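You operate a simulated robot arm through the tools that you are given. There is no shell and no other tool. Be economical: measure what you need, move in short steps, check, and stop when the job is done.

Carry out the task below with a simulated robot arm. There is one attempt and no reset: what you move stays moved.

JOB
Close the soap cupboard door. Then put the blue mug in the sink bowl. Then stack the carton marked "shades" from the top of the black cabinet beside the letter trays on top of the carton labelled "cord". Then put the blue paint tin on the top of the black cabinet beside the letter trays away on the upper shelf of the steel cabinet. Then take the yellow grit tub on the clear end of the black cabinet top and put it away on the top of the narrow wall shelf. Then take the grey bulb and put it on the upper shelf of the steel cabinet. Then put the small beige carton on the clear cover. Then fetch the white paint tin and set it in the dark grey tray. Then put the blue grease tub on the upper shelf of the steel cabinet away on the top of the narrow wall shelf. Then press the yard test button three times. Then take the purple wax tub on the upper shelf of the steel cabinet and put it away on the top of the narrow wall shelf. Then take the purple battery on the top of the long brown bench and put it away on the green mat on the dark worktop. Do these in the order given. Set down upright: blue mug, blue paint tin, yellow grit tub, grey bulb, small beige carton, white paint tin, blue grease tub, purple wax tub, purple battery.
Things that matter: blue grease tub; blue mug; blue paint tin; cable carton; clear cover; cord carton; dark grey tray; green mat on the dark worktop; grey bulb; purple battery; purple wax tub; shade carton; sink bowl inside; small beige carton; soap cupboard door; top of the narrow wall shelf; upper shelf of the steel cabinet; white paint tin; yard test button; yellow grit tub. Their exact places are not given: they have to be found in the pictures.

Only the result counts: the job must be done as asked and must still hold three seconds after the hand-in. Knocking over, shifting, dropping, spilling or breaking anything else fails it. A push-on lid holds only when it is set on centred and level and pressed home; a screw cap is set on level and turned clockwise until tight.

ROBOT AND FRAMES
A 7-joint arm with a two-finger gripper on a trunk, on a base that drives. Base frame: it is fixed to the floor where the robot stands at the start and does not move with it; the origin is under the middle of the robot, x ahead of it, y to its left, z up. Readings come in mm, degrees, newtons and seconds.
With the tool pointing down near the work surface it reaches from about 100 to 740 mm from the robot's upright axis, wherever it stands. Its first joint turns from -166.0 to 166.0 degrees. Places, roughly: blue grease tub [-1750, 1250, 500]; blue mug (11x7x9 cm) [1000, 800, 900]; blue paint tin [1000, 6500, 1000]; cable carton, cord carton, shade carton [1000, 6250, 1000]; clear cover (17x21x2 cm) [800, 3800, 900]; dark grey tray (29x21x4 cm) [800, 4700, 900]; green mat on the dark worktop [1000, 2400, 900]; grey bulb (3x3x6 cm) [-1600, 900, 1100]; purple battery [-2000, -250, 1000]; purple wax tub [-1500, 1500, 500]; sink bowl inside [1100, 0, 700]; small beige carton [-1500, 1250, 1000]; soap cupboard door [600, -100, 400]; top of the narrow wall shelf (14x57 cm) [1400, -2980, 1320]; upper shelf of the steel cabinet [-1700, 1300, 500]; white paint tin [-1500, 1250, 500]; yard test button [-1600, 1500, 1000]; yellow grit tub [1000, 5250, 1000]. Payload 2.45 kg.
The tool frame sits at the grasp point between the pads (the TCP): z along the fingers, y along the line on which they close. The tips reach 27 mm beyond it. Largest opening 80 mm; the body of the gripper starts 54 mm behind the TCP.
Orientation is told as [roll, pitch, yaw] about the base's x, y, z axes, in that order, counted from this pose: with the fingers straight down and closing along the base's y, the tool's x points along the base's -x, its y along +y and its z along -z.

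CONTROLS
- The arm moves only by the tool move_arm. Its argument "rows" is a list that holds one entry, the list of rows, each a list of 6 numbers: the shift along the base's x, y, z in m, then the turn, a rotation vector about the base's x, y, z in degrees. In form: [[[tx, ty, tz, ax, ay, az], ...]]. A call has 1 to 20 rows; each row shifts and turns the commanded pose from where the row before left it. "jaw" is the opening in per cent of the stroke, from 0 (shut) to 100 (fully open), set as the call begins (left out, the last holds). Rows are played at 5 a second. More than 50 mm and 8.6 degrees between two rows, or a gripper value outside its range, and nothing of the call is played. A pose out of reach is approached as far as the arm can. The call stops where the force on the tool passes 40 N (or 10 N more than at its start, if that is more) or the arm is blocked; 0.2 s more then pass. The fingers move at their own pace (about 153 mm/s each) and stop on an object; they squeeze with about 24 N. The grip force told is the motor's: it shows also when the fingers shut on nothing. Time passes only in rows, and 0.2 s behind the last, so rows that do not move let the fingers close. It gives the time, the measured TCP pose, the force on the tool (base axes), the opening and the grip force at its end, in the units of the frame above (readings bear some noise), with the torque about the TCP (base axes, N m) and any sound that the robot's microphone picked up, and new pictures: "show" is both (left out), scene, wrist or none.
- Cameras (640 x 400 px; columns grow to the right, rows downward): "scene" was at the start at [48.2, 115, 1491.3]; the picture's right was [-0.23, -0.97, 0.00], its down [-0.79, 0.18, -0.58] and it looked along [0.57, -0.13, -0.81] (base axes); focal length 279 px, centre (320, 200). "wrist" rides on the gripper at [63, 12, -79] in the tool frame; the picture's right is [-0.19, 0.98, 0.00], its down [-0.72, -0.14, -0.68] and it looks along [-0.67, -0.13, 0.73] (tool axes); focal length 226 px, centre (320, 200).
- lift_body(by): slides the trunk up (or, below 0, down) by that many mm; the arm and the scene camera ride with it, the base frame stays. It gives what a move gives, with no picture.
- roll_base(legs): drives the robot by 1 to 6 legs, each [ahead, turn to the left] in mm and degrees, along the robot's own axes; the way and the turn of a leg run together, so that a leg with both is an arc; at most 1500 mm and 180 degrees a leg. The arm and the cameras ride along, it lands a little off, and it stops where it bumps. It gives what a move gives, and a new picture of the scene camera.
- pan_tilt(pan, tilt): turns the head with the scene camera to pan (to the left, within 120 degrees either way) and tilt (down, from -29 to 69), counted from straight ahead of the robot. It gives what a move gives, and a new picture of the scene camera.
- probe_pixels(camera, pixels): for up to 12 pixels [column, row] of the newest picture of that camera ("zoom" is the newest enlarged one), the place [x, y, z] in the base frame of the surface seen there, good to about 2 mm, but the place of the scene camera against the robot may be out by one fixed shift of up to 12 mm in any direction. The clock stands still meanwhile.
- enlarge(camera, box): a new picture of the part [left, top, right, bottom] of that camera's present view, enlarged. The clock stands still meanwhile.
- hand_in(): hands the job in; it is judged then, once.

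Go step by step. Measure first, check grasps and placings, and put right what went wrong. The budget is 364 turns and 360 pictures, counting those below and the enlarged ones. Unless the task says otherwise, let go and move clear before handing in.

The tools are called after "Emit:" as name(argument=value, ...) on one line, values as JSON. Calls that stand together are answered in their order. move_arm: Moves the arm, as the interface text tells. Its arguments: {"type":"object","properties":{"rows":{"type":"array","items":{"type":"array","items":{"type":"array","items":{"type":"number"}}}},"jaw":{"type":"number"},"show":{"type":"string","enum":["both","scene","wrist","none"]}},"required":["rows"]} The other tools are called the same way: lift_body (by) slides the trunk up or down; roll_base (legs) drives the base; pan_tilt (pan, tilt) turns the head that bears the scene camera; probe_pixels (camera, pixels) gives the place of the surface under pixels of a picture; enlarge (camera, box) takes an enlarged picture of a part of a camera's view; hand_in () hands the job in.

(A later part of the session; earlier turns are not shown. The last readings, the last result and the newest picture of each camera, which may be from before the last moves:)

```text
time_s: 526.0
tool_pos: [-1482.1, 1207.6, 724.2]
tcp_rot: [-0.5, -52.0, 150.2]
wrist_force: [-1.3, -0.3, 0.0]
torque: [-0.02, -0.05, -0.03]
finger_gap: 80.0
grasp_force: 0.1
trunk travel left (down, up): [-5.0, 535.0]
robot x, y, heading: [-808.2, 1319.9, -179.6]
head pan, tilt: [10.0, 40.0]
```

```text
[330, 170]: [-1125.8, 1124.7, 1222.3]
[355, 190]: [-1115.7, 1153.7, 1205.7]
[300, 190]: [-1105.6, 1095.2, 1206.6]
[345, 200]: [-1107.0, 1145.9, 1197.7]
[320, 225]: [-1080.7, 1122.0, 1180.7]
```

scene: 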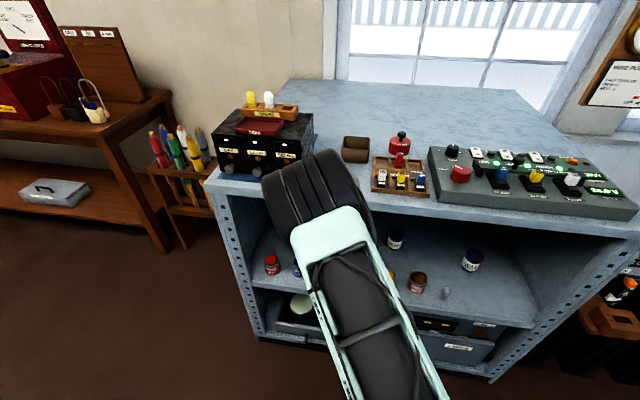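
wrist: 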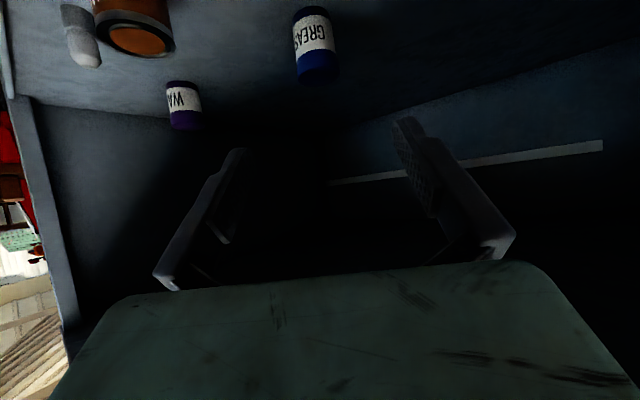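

The tub axis is (-1679,1326.5), on the tool line. I'll move in four steps and check.

Emit:
move_arm(rows=[[[-0.0327, 0.0197, -0.0303, 0, 0, 0], [-0.0327, 0.0197, -0.0303, 0, 0, 0], [-0.0327, 0.0197, -0.0303, 0, 0, 0], [-0.0327, 0.0197, -0.0303, 0, 0, 0]]])

Emit:
enlarge(camera="scene", box=[240, 140, 496, 300])

```text
time_s: 527.0
tool_pos: [-1614.0, 1285.6, 602.8]
tcp_rot: [-0.3, -52.0, 150.3]
wrist_force: [-0.2, -0.9, -0.2]
torque: [-0.03, -0.03, -0.02]
finger_gap: 79.8
grasp_force: 0.0
trunk travel left (down, up): [-5.0, 535.0]
robot x, y, heading: [-811.1, 1320.7, -179.7]
head pan, tilt: [10.0, 40.0]
```

scene: 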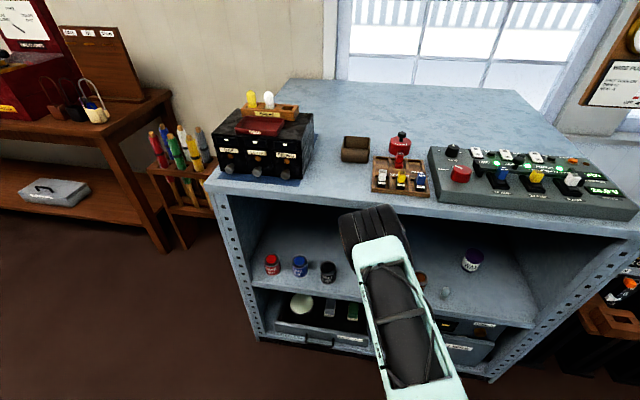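
wrist: 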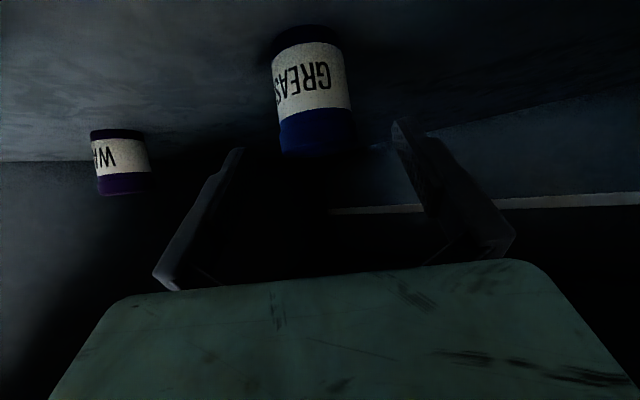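

```text
2.50 times, centred on (368, 220) of scene
```

zoom: 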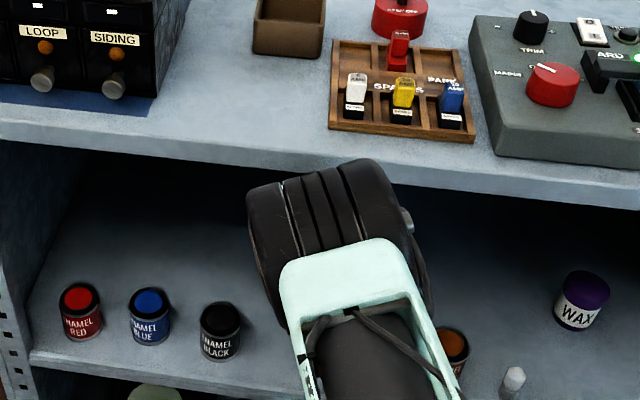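

Emit:
probe_pixels(camera="zoom", pixels=[[330, 175], [280, 210], [370, 180], [330, 220], [270, 270]])

Emit:
probe_pixels(camera="wrist", pixels=[[312, 90], [278, 85], [347, 95], [318, 150], [310, 60]])

```text
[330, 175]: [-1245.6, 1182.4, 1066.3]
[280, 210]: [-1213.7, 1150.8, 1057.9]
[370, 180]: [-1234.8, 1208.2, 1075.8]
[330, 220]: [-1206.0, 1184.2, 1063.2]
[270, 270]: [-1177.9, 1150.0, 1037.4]
```

```text
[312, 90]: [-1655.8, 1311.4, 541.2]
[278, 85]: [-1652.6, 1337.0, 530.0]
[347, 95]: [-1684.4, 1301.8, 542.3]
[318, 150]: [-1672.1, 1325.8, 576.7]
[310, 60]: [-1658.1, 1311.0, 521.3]
```

The elbow is 150 mm clear of the edge. I'll make the last move to the tub.

Emit:
move_arm(rows=[[[-0.022, 0.0138, -0.021, 0, 0, 0], [-0.022, 0.0138, -0.021, 0, 0, 0], [-0.021, 0.0135, -0.019, 0, 0, 0]]])

```text
time_s: 527.9
tool_pos: [-1676.9, 1329.0, 542.2]
tcp_rot: [-0.3, -52.1, 150.2]
wrist_force: [0.0, -0.6, 1.6]
torque: [-0.02, 0.02, -0.01]
finger_gap: 80.0
grasp_force: 0.0
trunk travel left (down, up): [-5.0, 535.0]
robot x, y, heading: [-807.3, 1323.2, -180.0]
head pan, tilt: [10.0, 40.0]
```

scene: 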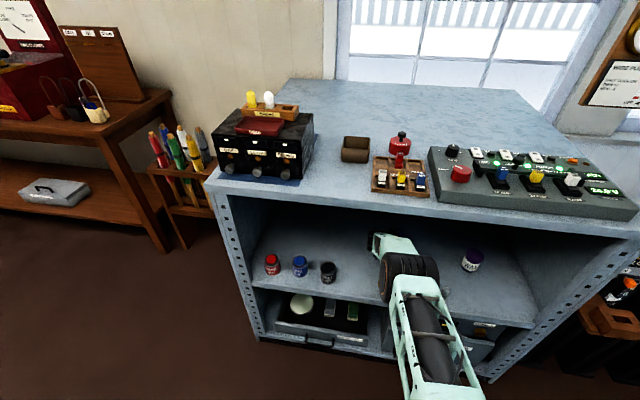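
wrist: 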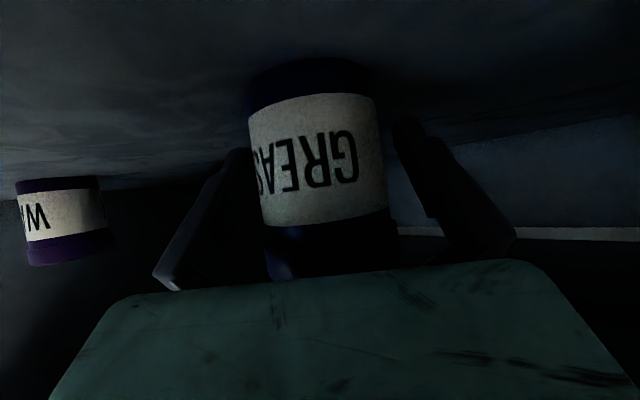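

The tub lies between the pads. I'll close and withdraw along the same line.

Emit:
move_arm(rows=[[[0, 0, 0, 0, 0, 0], [0, 0, 0, 0, 0, 0], [0, 0, 0, 0, 0, 0], [0, 0, 0.01, 0, 0, 0], [0.021, -0.0135, 0.019, 0, 0, 0], [0.022, -0.0138, 0.021, 0, 0, 0], [0.022, -0.0138, 0.021, 0, 0, 0], [0.0327, -0.0197, 0.0303, 0, 0, 0], [0.0327, -0.0197, 0.0303, 0, 0, 0], [0.0327, -0.0197, 0.0303, 0, 0, 0], [0.0327, -0.0197, 0.0303, 0, 0, 0]]], jaw=0)

```text
time_s: 530.2
tool_pos: [-1482.9, 1210.6, 735.1]
tcp_rot: [-0.4, -52.0, 150.0]
wrist_force: [0.0, 0.6, -2.8]
torque: [0.01, 0.02, -0.01]
finger_gap: 59.0
grasp_force: 24.0
trunk travel left (down, up): [-5.0, 535.0]
robot x, y, heading: [-810.3, 1327.4, -179.7]
head pan, tilt: [10.0, 40.0]
```

scene: 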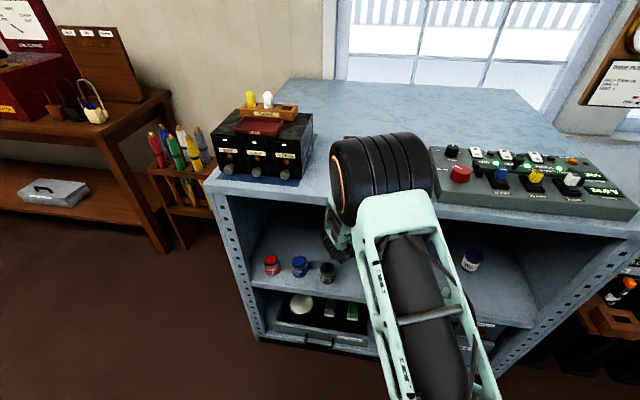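
wrist: 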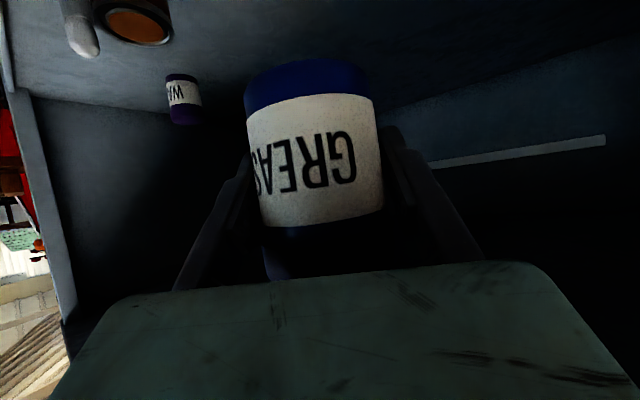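

The grease tub is held at 59 mm. I'll roll back out of the cabinet, then square the arm up.

Emit:
roll_base(legs=[[-300, 0]])

Emit:
move_arm(rows=[[[0, 0.03, 0.02, 0, 0, 7.5], [0, 0.03, 0.03, 0, 0, 7.5], [0, 0.03, 0.03, 0, 0, 7.5], [0, 0.03, 0.03, 0, 0, 7.5], [0, 0, 0.045, 0, 0, 0], [0, 0, 0.045, 0, 0, 0], [0, 0, 0.045, 0, 0, 0], [0, 0, 0.045, 0, 0, 0]]])

```text
time_s: 532.3
tool_pos: [-1181.7, 1209.2, 734.9]
tcp_rot: [-0.4, -52.0, 150.4]
wrist_force: [0.5, 0.9, -2.3]
torque: [-0.02, 0.01, 0.01]
finger_gap: 59.1
grasp_force: 23.7
trunk travel left (down, up): [-5.0, 535.0]
robot x, y, heading: [-506.8, 1323.6, -179.5]
head pan, tilt: [10.0, 40.0]
```

scene: 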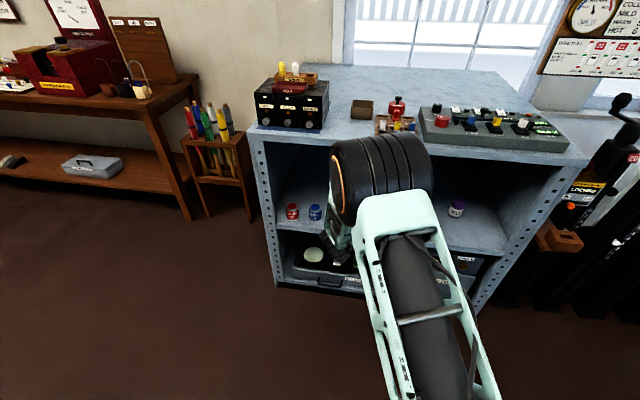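

```text
time_s: 534.1
tool_pos: [-1178.7, 1328.2, 1024.7]
tcp_rot: [-0.3, -52.0, -179.8]
wrist_force: [-0.3, 1.3, -1.7]
torque: [-0.01, 0.0, -0.02]
finger_gap: 58.9
grasp_force: 24.1
trunk travel left (down, up): [-5.0, 535.0]
robot x, y, heading: [-511.6, 1325.4, -179.4]
head pan, tilt: [10.0, 40.0]
```

scene: 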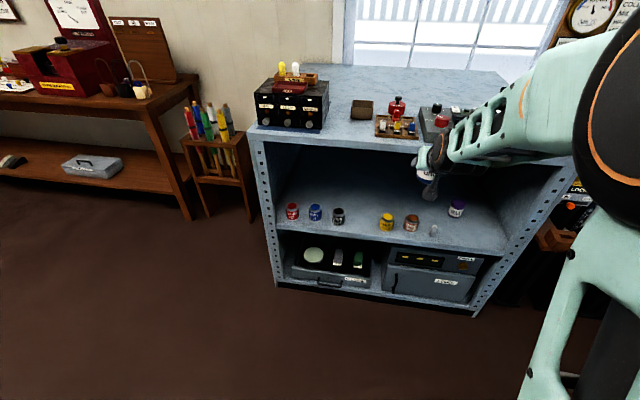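
wrist: 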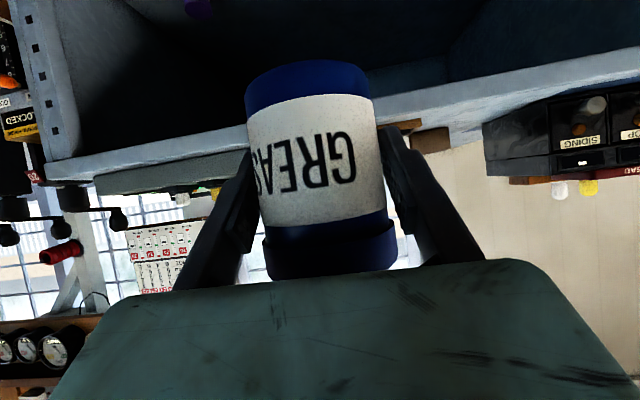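

All items on the cabinet stand. I'll drive towards the wall shelf and raise the trunk before the last part.

Emit:
roll_base(legs=[[-700, 0], [0, 89.5], [1400, 0], [1400, 0], [1030, 0], [0, 45]])

Emit:
lift_body(by=450)

```text
time_s: 562.1
tool_pos: [663.0, -3016.1, 1024.5]
tcp_rot: [-0.3, -51.9, -47.1]
wrist_force: [-0.6, -0.2, -1.9]
torque: [-0.02, -0.02, -0.02]
finger_gap: 58.8
grasp_force: 23.4
trunk travel left (down, up): [-5.0, 535.0]
robot x, y, heading: [212.3, -2522.9, -46.7]
head pan, tilt: [10.0, 40.0]
```

scene: 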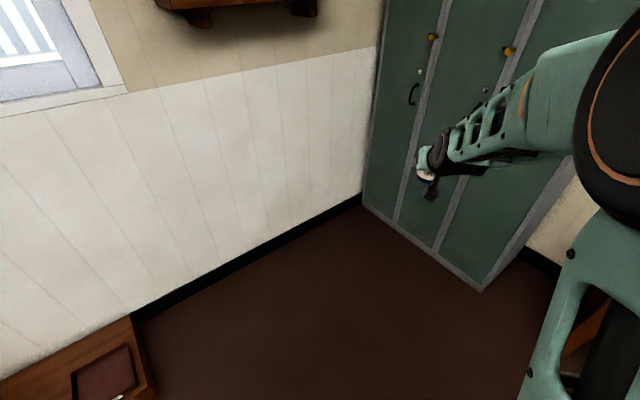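

```text
refused: 450 is not a number from -400 to 400
```

Emit:
lift_body(by=400)

Emit:
roll_base(legs=[[480, 0], [0, 46.5]])

Emit:
lift_body(by=60)

Emit:
pan_tilt(pan=10, tilt=40)

```text
time_s: 565.9
tool_pos: [662.7, -3016.9, 1423.9]
tcp_rot: [-0.3, -52.0, -47.1]
wrist_force: [0.1, -0.5, -2.9]
torque: [0.01, 0.02, -0.03]
finger_gap: 59.0
grasp_force: 24.1
trunk travel left (down, up): [-405.0, 135.0]
robot x, y, heading: [212.8, -2522.0, -47.0]
head pan, tilt: [10.0, 40.0]
```

```text
time_s: 570.9
tool_pos: [1207.1, -2888.1, 1424.1]
tcp_rot: [-0.3, -52.0, -0.8]
wrist_force: [-0.3, -0.3, -2.3]
torque: [0.0, 0.03, 0.0]
finger_gap: 58.7
grasp_force: 23.9
trunk travel left (down, up): [-405.0, 135.0]
robot x, y, heading: [537.4, -2873.0, -0.3]
head pan, tilt: [10.0, 40.0]
```

scene: 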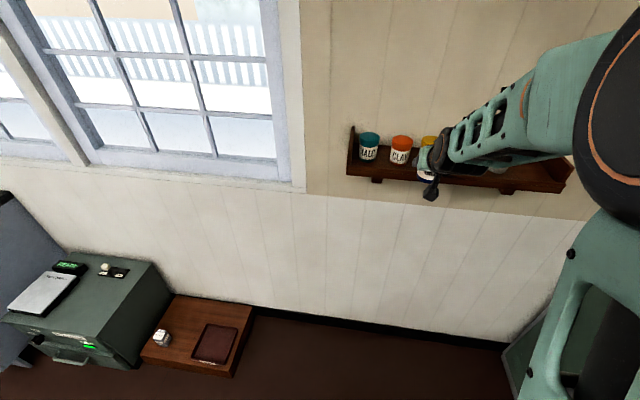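

```text
time_s: 571.9
tool_pos: [1207.1, -2888.4, 1484.4]
tcp_rot: [-0.3, -51.9, -0.9]
wrist_force: [0.5, 0.1, -2.1]
torque: [-0.02, 0.03, -0.01]
finger_gap: 58.6
grasp_force: 23.7
trunk travel left (down, up): [-465.0, 75.0]
robot x, y, heading: [540.3, -2869.3, -0.7]
head pan, tilt: [10.0, 40.0]
```

```text
time_s: 572.5
tool_pos: [1207.4, -2888.1, 1483.2]
tcp_rot: [-0.3, -52.0, -0.6]
wrist_force: [-0.2, -0.8, -2.0]
torque: [-0.03, 0.04, -0.04]
finger_gap: 58.9
grasp_force: 23.8
trunk travel left (down, up): [-465.0, 75.0]
robot x, y, heading: [536.8, -2870.2, -0.5]
head pan, tilt: [10.0, 40.0]
```

scene: 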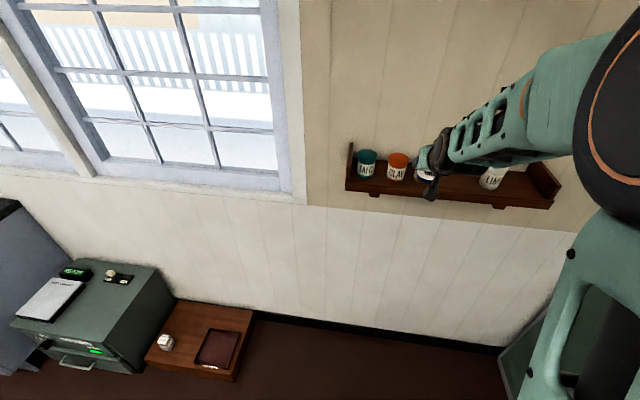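

I'll shift to y≈-3015 in front of the shelf and look with the wrist camera.

Emit:
move_arm(rows=[[[0, -0.043, 0, 0, 0, 0.3], [0, -0.043, 0, 0, 0, 0.3], [0, -0.042, -0.02, 0, 0, 0]]])

```text
time_s: 573.3
tool_pos: [1209.1, -3018.3, 1464.2]
tcp_rot: [-0.2, -52.1, -0.2]
wrist_force: [0.3, -1.9, -2.3]
torque: [0.05, 0.01, 0.04]
finger_gap: 58.9
grasp_force: 23.9
trunk travel left (down, up): [-465.0, 75.0]
robot x, y, heading: [540.2, -2871.8, -0.6]
head pan, tilt: [10.0, 40.0]
```

scene: 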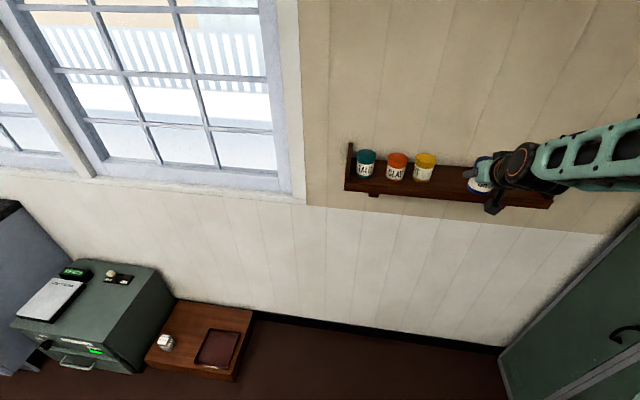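
wrist: 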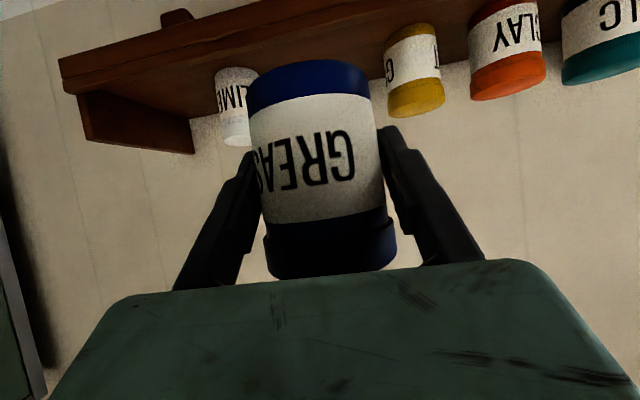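

Emit:
probe_pixels(camera="wrist", pixels=[[415, 75], [388, 75], [440, 75], [236, 100], [220, 100], [252, 90], [390, 35], [300, 40], [130, 130], [85, 110], [500, 55]])

```text
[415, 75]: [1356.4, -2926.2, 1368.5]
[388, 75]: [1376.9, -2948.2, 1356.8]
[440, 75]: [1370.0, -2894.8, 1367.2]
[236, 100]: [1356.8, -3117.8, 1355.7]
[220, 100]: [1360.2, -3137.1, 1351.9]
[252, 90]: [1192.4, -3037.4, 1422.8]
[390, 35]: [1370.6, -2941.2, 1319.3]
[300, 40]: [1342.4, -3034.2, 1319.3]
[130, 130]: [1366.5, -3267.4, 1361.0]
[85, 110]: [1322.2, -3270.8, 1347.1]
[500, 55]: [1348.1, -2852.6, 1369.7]
```

The free space is y -2950…-3086, centred at -3018, with the shelf at z 1319. I'll move in to (1385,-3018,1390).

Emit:
move_arm(rows=[[[0.044, 0, -0.01, 0, 0, 0], [0.044, 0, -0.015, 0, 0, 0], [0.044, 0, -0.02, 0, 0, 0], [0.044, 0, -0.025, 0, 0, 0], [0, 0, -0.012, 0, 0, 0]]])

```text
refused: row 4 steps farther than a row can; nothing moved
```

Emit:
move_arm(rows=[[[0.044, 0, -0.01, 0, 0, 0], [0.044, 0, -0.015, 0, 0, 0], [0.044, 0, -0.02, 0, 0, 0], [0.044, 0, -0.02, 0, 0, 0], [0, 0, -0.012, 0, 0, 0]]])

```text
time_s: 574.5
tool_pos: [1383.6, -3014.8, 1388.7]
tcp_rot: [-0.4, -51.9, -0.3]
wrist_force: [-0.2, -1.0, -1.6]
torque: [0.0, 0.04, -0.02]
finger_gap: 58.8
grasp_force: 24.5
trunk travel left (down, up): [-465.0, 75.0]
robot x, y, heading: [540.1, -2870.4, -0.4]
head pan, tilt: [10.0, 40.0]
```

scene: 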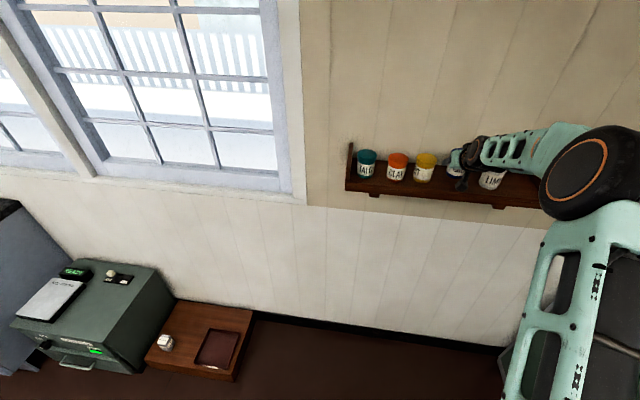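
wrist: 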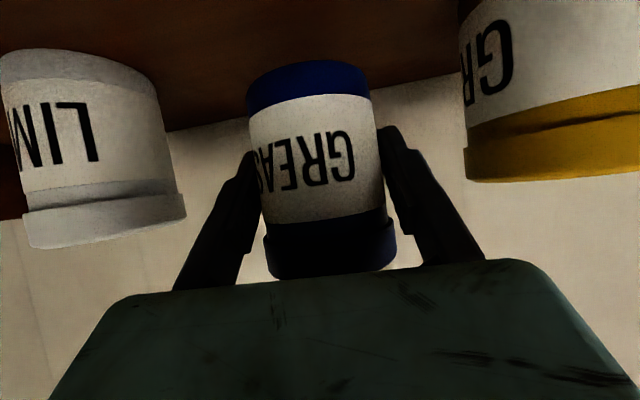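

Well centred between LIME and GRIT. I'll lower it to the shelf.

Emit:
move_arm(rows=[[[0, -0.002, -0.012, 0, 0, 0], [0, 0, -0.007, 0, 0, 0], [0, 0, -0.004, 0, 0, 0], [0, 0, -0.002, 0, 0, 0]]], show="none")

```text
time_s: 575.5
tool_pos: [1383.9, -3017.8, 1362.6]
tcp_rot: [-0.4, -52.0, -0.2]
wrist_force: [0.3, -0.2, -2.0]
torque: [-0.01, 0.0, -0.01]
finger_gap: 58.9
grasp_force: 24.2
trunk travel left (down, up): [-465.0, 75.0]
robot x, y, heading: [537.9, -2871.1, -0.6]
head pan, tilt: [10.0, 40.0]
```

Emit:
move_arm(rows=[[[0, 0, -0.0015, 0, 0, 0], [0, 0, -0.0015, 0, 0, 0]]], show="none")

```text
time_s: 576.1
tool_pos: [1383.6, -3018.2, 1361.2]
tcp_rot: [-0.4, -52.3, -0.1]
wrist_force: [0.6, 1.6, 11.2]
torque: [0.32, 0.21, -0.09]
finger_gap: 58.9
grasp_force: 24.2
trunk travel left (down, up): [-465.0, 75.0]
robot x, y, heading: [541.3, -2872.7, -0.5]
head pan, tilt: [10.0, 40.0]
```

Contact. I'll open and withdraw along the tool axis.

Emit:
move_arm(rows=[[[0, 0, 0.0005, 0, 0, 0], [0, 0, 0, 0, 0, 0], [0, 0, 0, 0, 0, 0], [-0.025, 0, 0.02, 0, 0, 0], [-0.032, 0, 0.025, 0, 0, 0], [-0.035, 0, 0.028, 0, 0, 0], [-0.035, 0, 0.028, 0, 0, 0], [-0.035, 0, 0.01, 0, 0, 0]]], jaw=95)

```text
time_s: 577.9
tool_pos: [1218.6, -3019.6, 1472.1]
tcp_rot: [-0.5, -52.1, -0.2]
wrist_force: [-0.4, -0.7, 0.3]
torque: [0.01, 0.03, 0.02]
finger_gap: 76.0
grasp_force: 0.0
trunk travel left (down, up): [-465.0, 75.0]
robot x, y, heading: [539.9, -2871.0, -0.4]
head pan, tilt: [10.0, 40.0]
```

scene: 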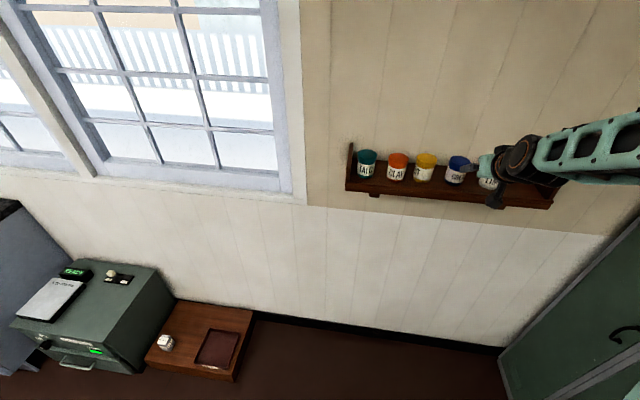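
wrist: 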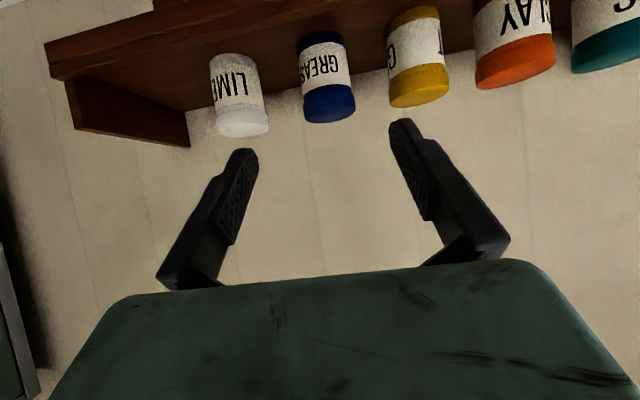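

The grease tub stands on the wall shelf. Next is the yard test button: I'll level the tool, drive back to the cabinet and lower the trunk.

Emit:
roll_base(legs=[[-350, 0]])

Emit:
move_arm(rows=[[[-0.02, 0.02, 0, 0, 7.5, 0], [-0.02, 0.02, 0, 0, 7.5, 0], [-0.02, 0.02, 0, 0, 7.5, 0], [-0.02, 0.02, 0, 0, 7.5, 0], [-0.02, 0.02, 0, 0, 7.5, 0], [-0.02, 0.02, 0, 0, 7.5, 0], [-0.01, 0.02, 0, 0, 7.0, 0]]], jaw=0, show="none")

Emit:
lift_body(by=-265)

Emit:
roll_base(legs=[[0, 90], [1400, 0], [1400, 0], [1440, 0], [0, 90], [780, 0]])

Emit:
pan_tilt(pan=-10, tilt=42)

```text
time_s: 580.2
tool_pos: [867.8, -3018.0, 1470.2]
tcp_rot: [-0.3, -52.1, -0.2]
wrist_force: [-0.1, 0.1, -0.5]
torque: [-0.03, 0.01, 0.01]
finger_gap: 76.1
grasp_force: 0.1
trunk travel left (down, up): [-465.0, 75.0]
robot x, y, heading: [184.8, -2870.7, -0.7]
head pan, tilt: [10.0, 40.0]
```

scene: 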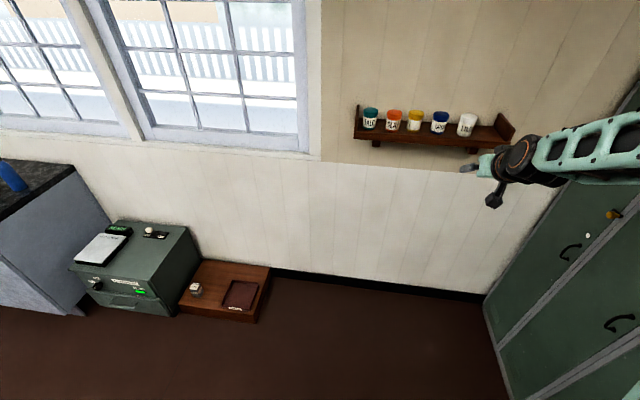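

```text
time_s: 581.8
tool_pos: [740.0, -2875.8, 1471.7]
tcp_rot: [-0.6, 0.1, -0.3]
wrist_force: [-0.3, 0.7, -0.4]
torque: [0.05, 0.05, -0.01]
finger_gap: 0.1
grasp_force: 23.9
trunk travel left (down, up): [-465.0, 75.0]
robot x, y, heading: [189.8, -2869.3, -0.6]
head pan, tilt: [10.0, 40.0]
```

```text
time_s: 584.5
tool_pos: [738.1, -2877.2, 1206.7]
tcp_rot: [-0.6, 0.0, -0.2]
wrist_force: [-0.1, 0.0, -0.1]
torque: [-0.03, 0.02, -0.02]
finger_gap: 0.0
grasp_force: 23.6
trunk travel left (down, up): [-200.0, 340.0]
robot x, y, heading: [185.8, -2871.8, -0.7]
head pan, tilt: [10.0, 40.0]
```

```text
time_s: 616.6
tool_pos: [-1159.1, 1323.1, 1205.3]
tcp_rot: [-0.5, 0.1, -176.8]
wrist_force: [-0.2, -0.4, -0.4]
torque: [-0.03, -0.02, 0.0]
finger_gap: 0.0
grasp_force: 24.0
trunk travel left (down, up): [-200.0, 340.0]
robot x, y, heading: [-604.9, 1344.5, -177.6]
head pan, tilt: [10.0, 40.0]
```

scene: 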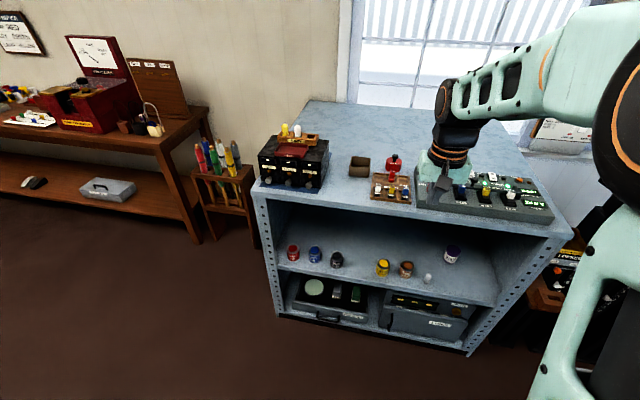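

```text
time_s: 617.4
tool_pos: [-1157.6, 1322.6, 1206.9]
tcp_rot: [-0.7, 0.0, -176.8]
wrist_force: [-0.9, -0.9, -0.3]
torque: [0.03, 0.01, -0.03]
finger_gap: 0.1
grasp_force: 24.6
trunk travel left (down, up): [-200.0, 340.0]
robot x, y, heading: [-606.3, 1345.9, -177.4]
head pan, tilt: [-10.0, 42.0]
```

scene: 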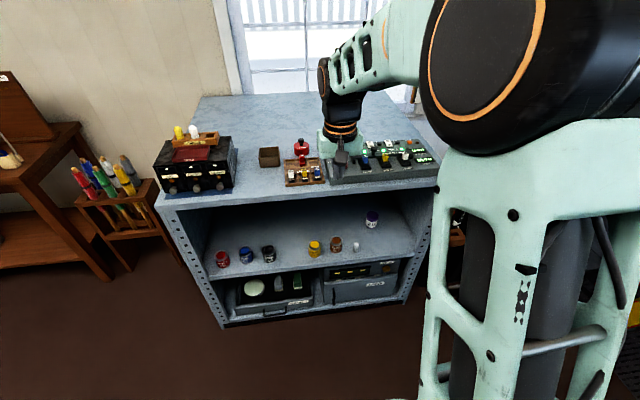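

I'll roll closer and view the console with the wrist camera.

Emit:
roll_base(legs=[[180, -2]])

Emit:
move_arm(rows=[[[0, 0.04, 0, 0, 0, 0], [0, 0.04, 0, 0, 0, 0], [0, 0.04, 0, 0, 0, 0]]], show="wrist")

Emit:
enlarge(camera="wrist", box=[0, 60, 360, 285])

```text
time_s: 618.9
tool_pos: [-1343.6, 1338.7, 1205.6]
tcp_rot: [-0.6, -0.1, -178.9]
wrist_force: [-0.8, 0.0, -0.5]
torque: [0.0, -0.01, -0.03]
finger_gap: 0.2
grasp_force: 24.0
trunk travel left (down, up): [-200.0, 340.0]
robot x, y, heading: [-790.6, 1339.0, -179.8]
head pan, tilt: [-10.0, 42.0]
```

scene: 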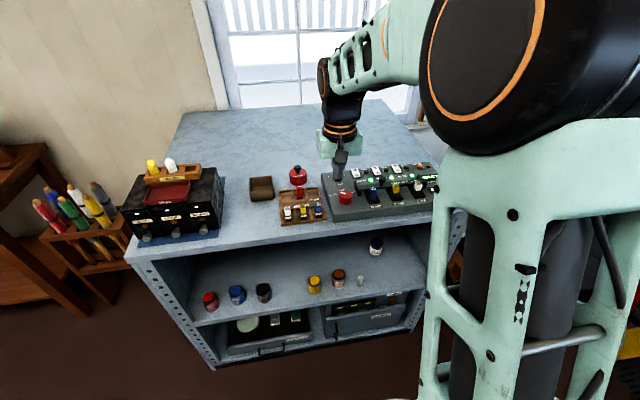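

```text
time_s: 619.7
tool_pos: [-1342.0, 1458.9, 1207.3]
tcp_rot: [-0.5, 0.0, -178.9]
wrist_force: [-0.4, -0.4, 0.3]
torque: [-0.02, 0.0, -0.02]
finger_gap: 0.0
grasp_force: 23.7
trunk travel left (down, up): [-200.0, 340.0]
robot x, y, heading: [-788.7, 1343.4, -179.5]
head pan, tilt: [-10.0, 42.0]
```

wrist: 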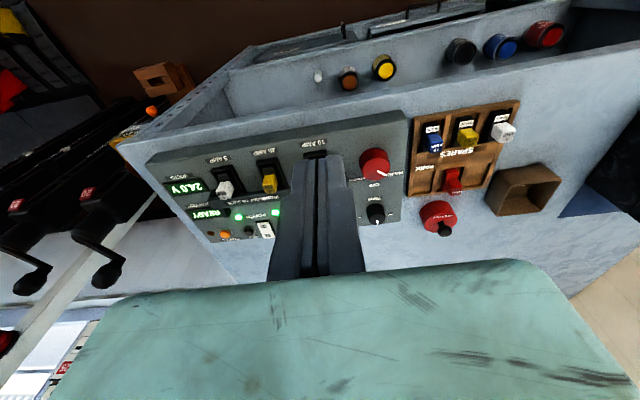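

```text
1.78 times, centred on (180, 172) of wrist
```

zoom: 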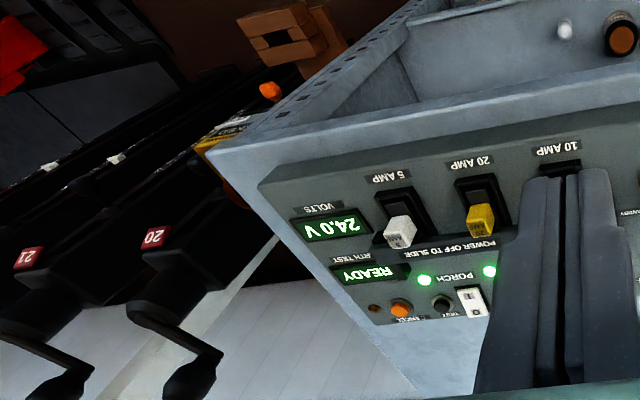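

The console has several controls. I need to read its labels, so I'll enlarge it in the scene camera.

Emit:
pan_tilt(pan=-25, tilt=45)

Emit:
move_arm(rows=[[[0, -0.045, 0, 0, 0, 0], [0, -0.045, 0, 0, 0, 0], [0, -0.045, 0, 0, 0, 0], [0, -0.045, 0, 0, 0, 0], [0, -0.045, 0, 0, 0, 0], [0, -0.045, 0, 0, 0, 0]]], show="scene")

```text
time_s: 620.5
tool_pos: [-1341.7, 1458.0, 1207.7]
tcp_rot: [-0.6, 0.0, -179.0]
wrist_force: [0.1, -0.9, 0.0]
torque: [0.0, 0.01, -0.01]
finger_gap: 0.4
grasp_force: 23.9
trunk travel left (down, up): [-200.0, 340.0]
robot x, y, heading: [-788.9, 1340.3, -179.6]
head pan, tilt: [-25.0, 45.0]
```

scene: 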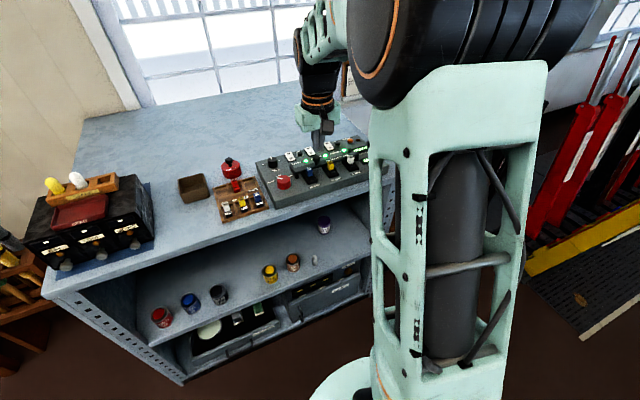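

```text
time_s: 621.9
tool_pos: [-1341.5, 1186.3, 1205.0]
tcp_rot: [-0.6, 0.1, -179.0]
wrist_force: [-0.2, 0.6, 0.4]
torque: [0.03, -0.01, 0.0]
finger_gap: 0.0
grasp_force: 23.4
trunk travel left (down, up): [-200.0, 340.0]
robot x, y, heading: [-788.3, 1341.3, -179.6]
head pan, tilt: [-25.0, 45.0]
```

scene: 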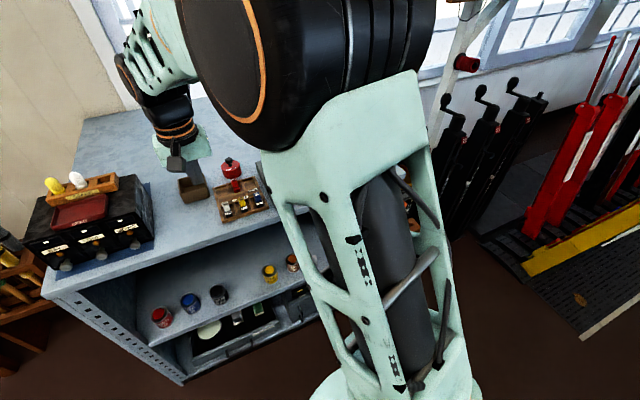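

The arm hides the console in that view. I'll move the wrist to y≈1330 so the console shows left of the fingers.

Emit:
move_arm(rows=[[[0, 0.048, -0.01, 0, 0, 0], [0, 0.048, -0.01, 0, 0, 0], [0, 0.048, -0.01, 0, 0, 0]]], show="wrist")

Emit:
enlarge(camera="wrist", box=[20, 100, 308, 280])

```text
time_s: 622.7
tool_pos: [-1343.4, 1332.9, 1175.7]
tcp_rot: [-0.6, 0.0, -178.9]
wrist_force: [0.2, -0.1, 0.3]
torque: [-0.01, 0.04, -0.02]
finger_gap: 0.1
grasp_force: 24.3
trunk travel left (down, up): [-200.0, 340.0]
robot x, y, heading: [-791.2, 1339.3, -179.5]
head pan, tilt: [-25.0, 45.0]
```

wrist: 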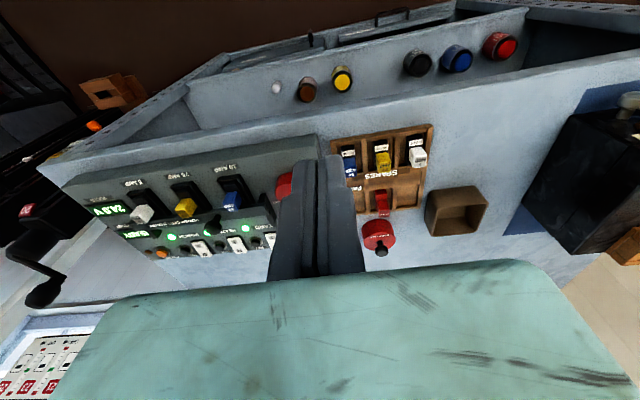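

```text
2.22 times, centred on (164, 190) of wrist
```

zoom: 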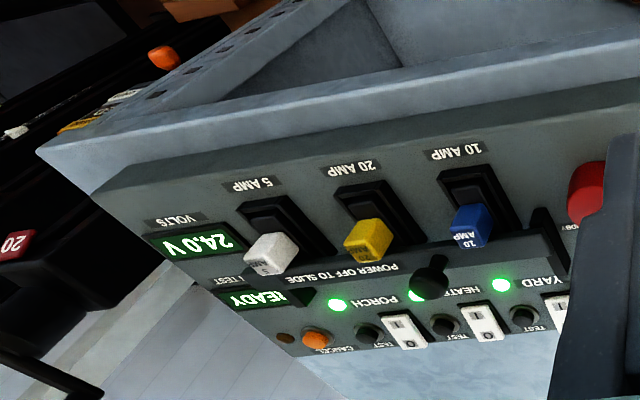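

The console has PORCH, HEATER and YARD groups, each with a switch and a black TEST button. YARD's test looks to be at zoom (525,318). I'll move for a clearer view to confirm.

Emit:
move_arm(rows=[[[-0.03, -0.03, -0.02, 0, 0, 0], [-0.03, -0.03, -0.02, 0, 0, 0], [-0.02, 0, -0.01, 0, 0, 0]]], show="none")

Emit:
enlarge(camera="wrist", box=[60, 90, 300, 240])

```text
time_s: 623.5
tool_pos: [-1423.2, 1273.3, 1125.2]
tcp_rot: [-0.6, 0.1, -178.9]
wrist_force: [0.0, -0.2, -0.6]
torque: [-0.02, 0.01, 0.0]
finger_gap: 0.2
grasp_force: 23.4
trunk travel left (down, up): [-200.0, 340.0]
robot x, y, heading: [-788.6, 1339.2, -179.3]
head pan, tilt: [-25.0, 45.0]
```

```text
2.67 times, centred on (180, 165) of wrist
```

zoom: 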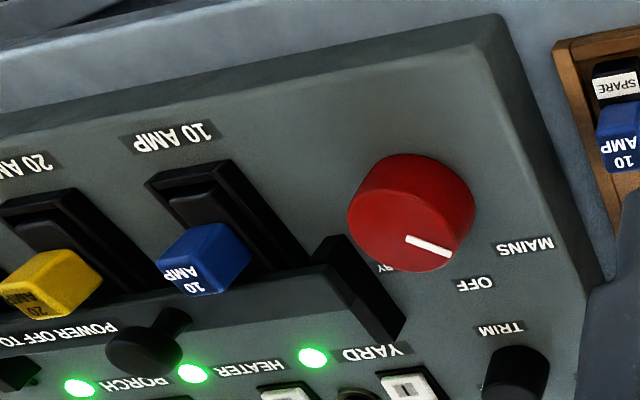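

Emit:
enlarge(camera="wrist", box=[60, 190, 300, 280])

```text
2.67 times, centred on (180, 235) of wrist
```

zoom: 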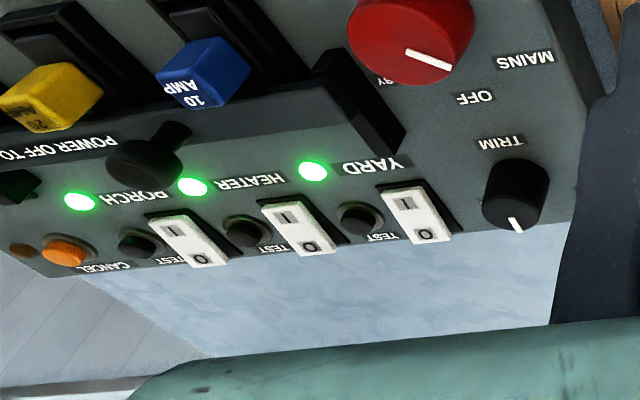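

YARD's test button is at zoom (360,219), just beside the YARD switch. I'll probe it and its surroundings.

Emit:
probe_pixels(camera="zoom", pixels=[[360, 219], [350, 215], [372, 222], [360, 208], [360, 232], [310, 215], [405, 205], [425, 235], [332, 235], [245, 233], [312, 170], [345, 205]])

```text
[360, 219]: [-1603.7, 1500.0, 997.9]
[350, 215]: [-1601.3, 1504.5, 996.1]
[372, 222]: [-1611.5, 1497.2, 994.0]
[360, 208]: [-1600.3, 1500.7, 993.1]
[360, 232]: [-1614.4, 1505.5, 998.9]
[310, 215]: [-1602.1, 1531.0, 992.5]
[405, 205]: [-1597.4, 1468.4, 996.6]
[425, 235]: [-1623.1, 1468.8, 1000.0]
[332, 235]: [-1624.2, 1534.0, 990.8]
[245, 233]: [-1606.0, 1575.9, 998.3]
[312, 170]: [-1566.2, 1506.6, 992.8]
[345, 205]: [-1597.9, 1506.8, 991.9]
```

The button is at (-1605,1500), top z 998. I'll roll 130 closer and hover above it.

Emit:
roll_base(legs=[[130, 0]])

Emit:
move_arm(rows=[[[0, 0.045, 0.0, 0, 0, 0], [0, 0.045, 0, 0, 0, 0], [0, 0.045, 0, 0, 0, 0], [-0.01, 0.03, 0, 0, 0, 0]]], show="wrist")

```text
time_s: 624.8
tool_pos: [-1551.0, 1271.8, 1126.0]
tcp_rot: [-0.7, 0.1, -178.9]
wrist_force: [0.0, 0.4, -0.6]
torque: [-0.01, -0.02, 0.03]
finger_gap: 0.0
grasp_force: 23.8
trunk travel left (down, up): [-200.0, 340.0]
robot x, y, heading: [-919.0, 1339.4, -179.4]
head pan, tilt: [-25.0, 45.0]
```

scene: 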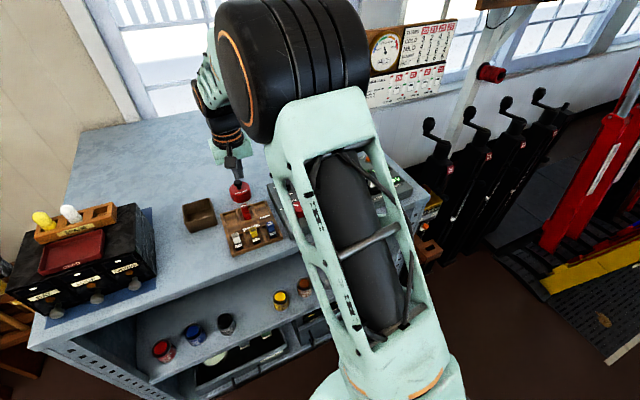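

```text
time_s: 625.8
tool_pos: [-1557.2, 1437.6, 1124.4]
tcp_rot: [-0.6, 0.1, -179.0]
wrist_force: [-0.9, 0.0, 0.3]
torque: [-0.04, -0.02, -0.02]
finger_gap: 0.1
grasp_force: 23.5
trunk travel left (down, up): [-200.0, 340.0]
robot x, y, heading: [-918.2, 1338.6, -179.4]
head pan, tilt: [-25.0, 45.0]
```

wrist: 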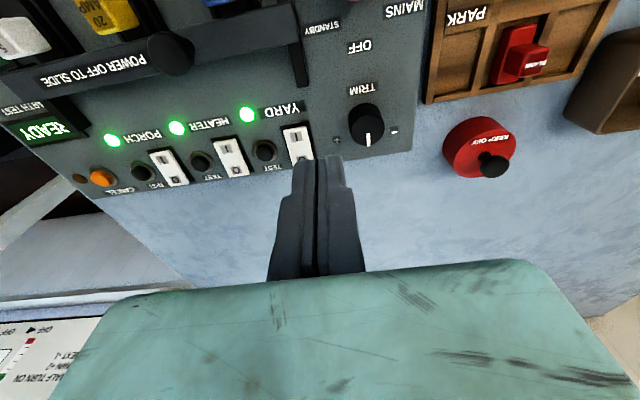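

A clear view: YARD label (283,108), switch (297,142), TEST (264,150). I'll probe the button again from here.

Emit:
enlarge(camera="wrist", box=[216, 90, 344, 170])

Emit:
probe_pixels(camera="zoom", pixels=[[240, 298], [210, 298], [270, 300], [240, 270], [240, 325], [300, 300], [160, 310], [240, 240]])

```text
5.00 times, centred on (280, 130) of wrist
```

zoom: 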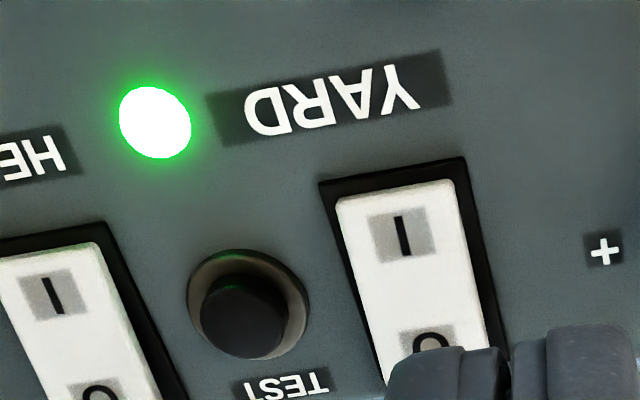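

```text
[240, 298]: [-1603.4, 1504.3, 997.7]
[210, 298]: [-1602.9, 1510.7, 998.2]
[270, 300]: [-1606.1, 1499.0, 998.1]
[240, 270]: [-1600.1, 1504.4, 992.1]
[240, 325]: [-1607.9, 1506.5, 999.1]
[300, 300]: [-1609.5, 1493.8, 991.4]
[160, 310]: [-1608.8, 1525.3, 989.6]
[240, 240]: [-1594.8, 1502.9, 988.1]
```

The button cap centre is (-1607,1505), top z 998. I'll move above it with the tips about 15 mm clear.

Emit:
move_arm(rows=[[[-0.025, 0.0337, -0.02, 0, 0, 0], [-0.025, 0.0337, -0.02, 0, 0, 0], [0, 0, -0.04, 0, 0, 0]]])

```text
time_s: 626.6
tool_pos: [-1610.5, 1504.1, 1043.2]
tcp_rot: [-0.5, 0.0, -178.9]
wrist_force: [-0.3, 0.2, 0.0]
torque: [0.01, -0.03, 0.0]
finger_gap: 0.0
grasp_force: 24.0
trunk travel left (down, up): [-200.0, 340.0]
robot x, y, heading: [-920.7, 1338.9, -179.5]
head pan, tilt: [-25.0, 45.0]
```

scene: 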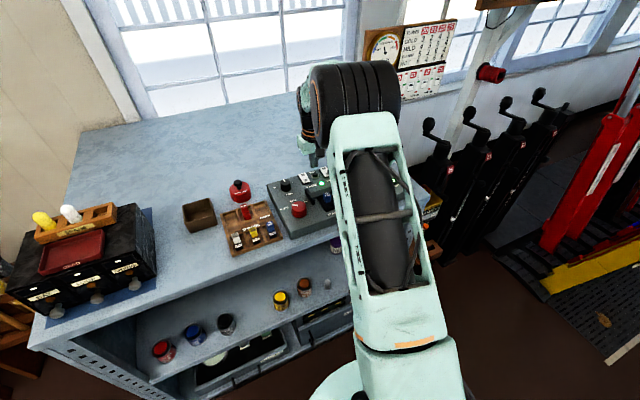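
wrist: 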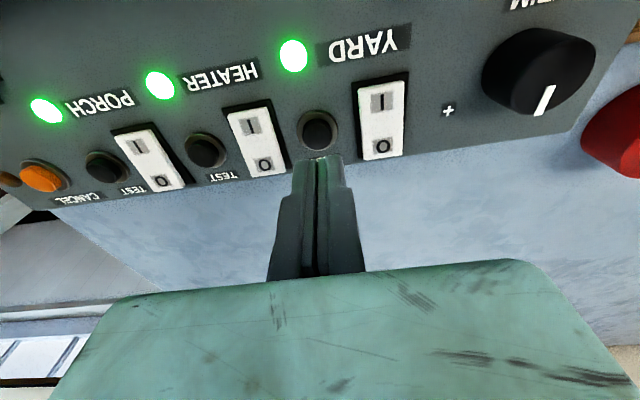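

Laterally aligned; the button lies about 4 mm towards +x. I'll correct, then press down slowly.

Emit:
move_arm(rows=[[[0.004, 0, -0.01, 0, 0, 0], [0, 0, -0.004, 0, 0, 0], [0, 0, -0.003, 0, 0, 0], [0, 0, -0.002, 0, 0, 0]]], show="wrist")

```text
time_s: 627.6
tool_pos: [-1606.0, 1504.4, 1026.3]
tcp_rot: [-0.6, 0.0, -178.9]
wrist_force: [-0.3, -0.1, 0.5]
torque: [0.0, 0.03, -0.01]
finger_gap: 0.0
grasp_force: 23.2
trunk travel left (down, up): [-200.0, 340.0]
robot x, y, heading: [-918.7, 1340.6, -179.4]
head pan, tilt: [-25.0, 45.0]
```

wrist: 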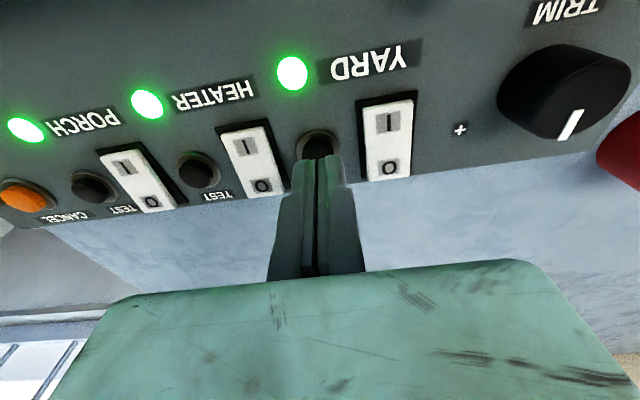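

The tips are right at the cap. I'll press gently and read the force and sound.

Emit:
move_arm(rows=[[[0, 0, -0.0015, 0, 0, 0], [0, 0, -0.0015, 0, 0, 0], [0, 0, -0.001, 0, 0, 0]]], show="wrist")

```text
time_s: 628.4
tool_pos: [-1605.3, 1504.5, 1021.9]
tcp_rot: [-0.6, 0.0, -178.8]
wrist_force: [0.0, 0.0, 0.3]
torque: [0.04, -0.02, 0.0]
finger_gap: 0.1
grasp_force: 24.2
trunk travel left (down, up): [-200.0, 340.0]
robot x, y, heading: [-915.4, 1338.4, -179.4]
head pan, tilt: [-25.0, 45.0]
```

wrist: 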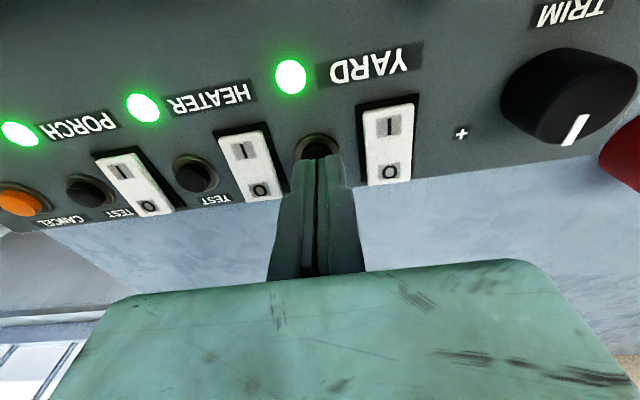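

Emit:
move_arm(rows=[[[0, 0, -0.001, 0, 0, 0], [0, 0, -0.001, 0, 0, 0]]], show="none")

```text
time_s: 629.0
tool_pos: [-1605.6, 1504.4, 1019.9]
tcp_rot: [-0.6, 0.0, -178.8]
wrist_force: [-0.3, -0.6, -0.3]
torque: [0.01, 0.0, -0.02]
finger_gap: 0.2
grasp_force: 23.3
trunk travel left (down, up): [-200.0, 340.0]
robot x, y, heading: [-914.8, 1342.2, -179.4]
head pan, tilt: [-25.0, 45.0]
```

Emit:
move_arm(rows=[[[0, 0, -0.001, 0, 0, 0], [0, 0, -0.001, 0, 0, 0]]], show="wrist")

```text
time_s: 629.6
tool_pos: [-1606.6, 1504.0, 1017.5]
tcp_rot: [-0.7, 0.0, -178.9]
wrist_force: [0.5, -0.3, -0.1]
torque: [0.01, 0.0, 0.01]
finger_gap: 0.1
grasp_force: 24.3
trunk travel left (down, up): [-200.0, 340.0]
robot x, y, heading: [-915.2, 1340.1, -179.4]
head pan, tilt: [-25.0, 45.0]
```

wrist: 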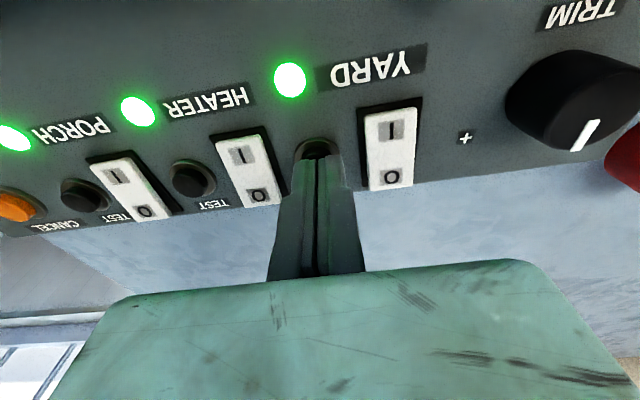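

No contact is felt yet; I'll continue in 1 mm steps.

Emit:
move_arm(rows=[[[0.001, 0, -0.001, 0, 0, 0], [0, 0, -0.001, 0, 0, 0], [0, 0, -0.001, 0, 0, 0]]], show="none")

```text
time_s: 630.4
tool_pos: [-1605.8, 1503.8, 1015.7]
tcp_rot: [-0.7, 0.1, -178.9]
wrist_force: [0.2, -0.4, 0.3]
torque: [0.04, 0.0, 0.04]
finger_gap: 0.0
grasp_force: 24.3
trunk travel left (down, up): [-200.0, 340.0]
robot x, y, heading: [-917.1, 1339.4, -179.6]
head pan, tilt: [-25.0, 45.0]
```

Emit:
move_arm(rows=[[[0, 0, -0.001, 0, 0, 0], [0, 0, -0.001, 0, 0, 0], [0, 0, -0.001, 0, 0, 0]]], show="wrist")

```text
time_s: 631.2
tool_pos: [-1604.5, 1503.6, 1012.4]
tcp_rot: [-0.6, 0.0, -178.9]
wrist_force: [-1.7, 0.0, 0.8]
torque: [-0.02, 0.03, 0.02]
finger_gap: 6.0
grasp_force: 29.2
trunk travel left (down, up): [-200.0, 340.0]
robot x, y, heading: [-917.6, 1337.4, -179.4]
head pan, tilt: [-25.0, 45.0]
```

wrist: 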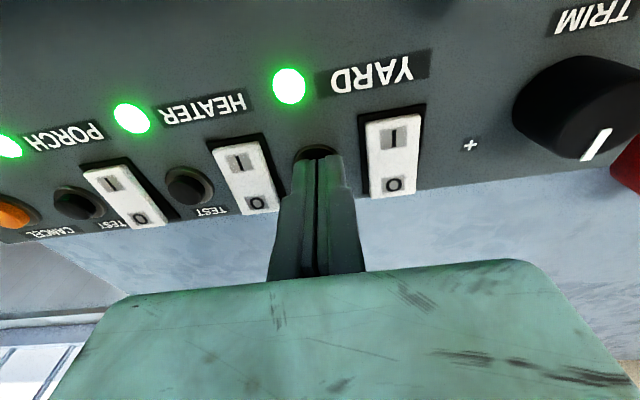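

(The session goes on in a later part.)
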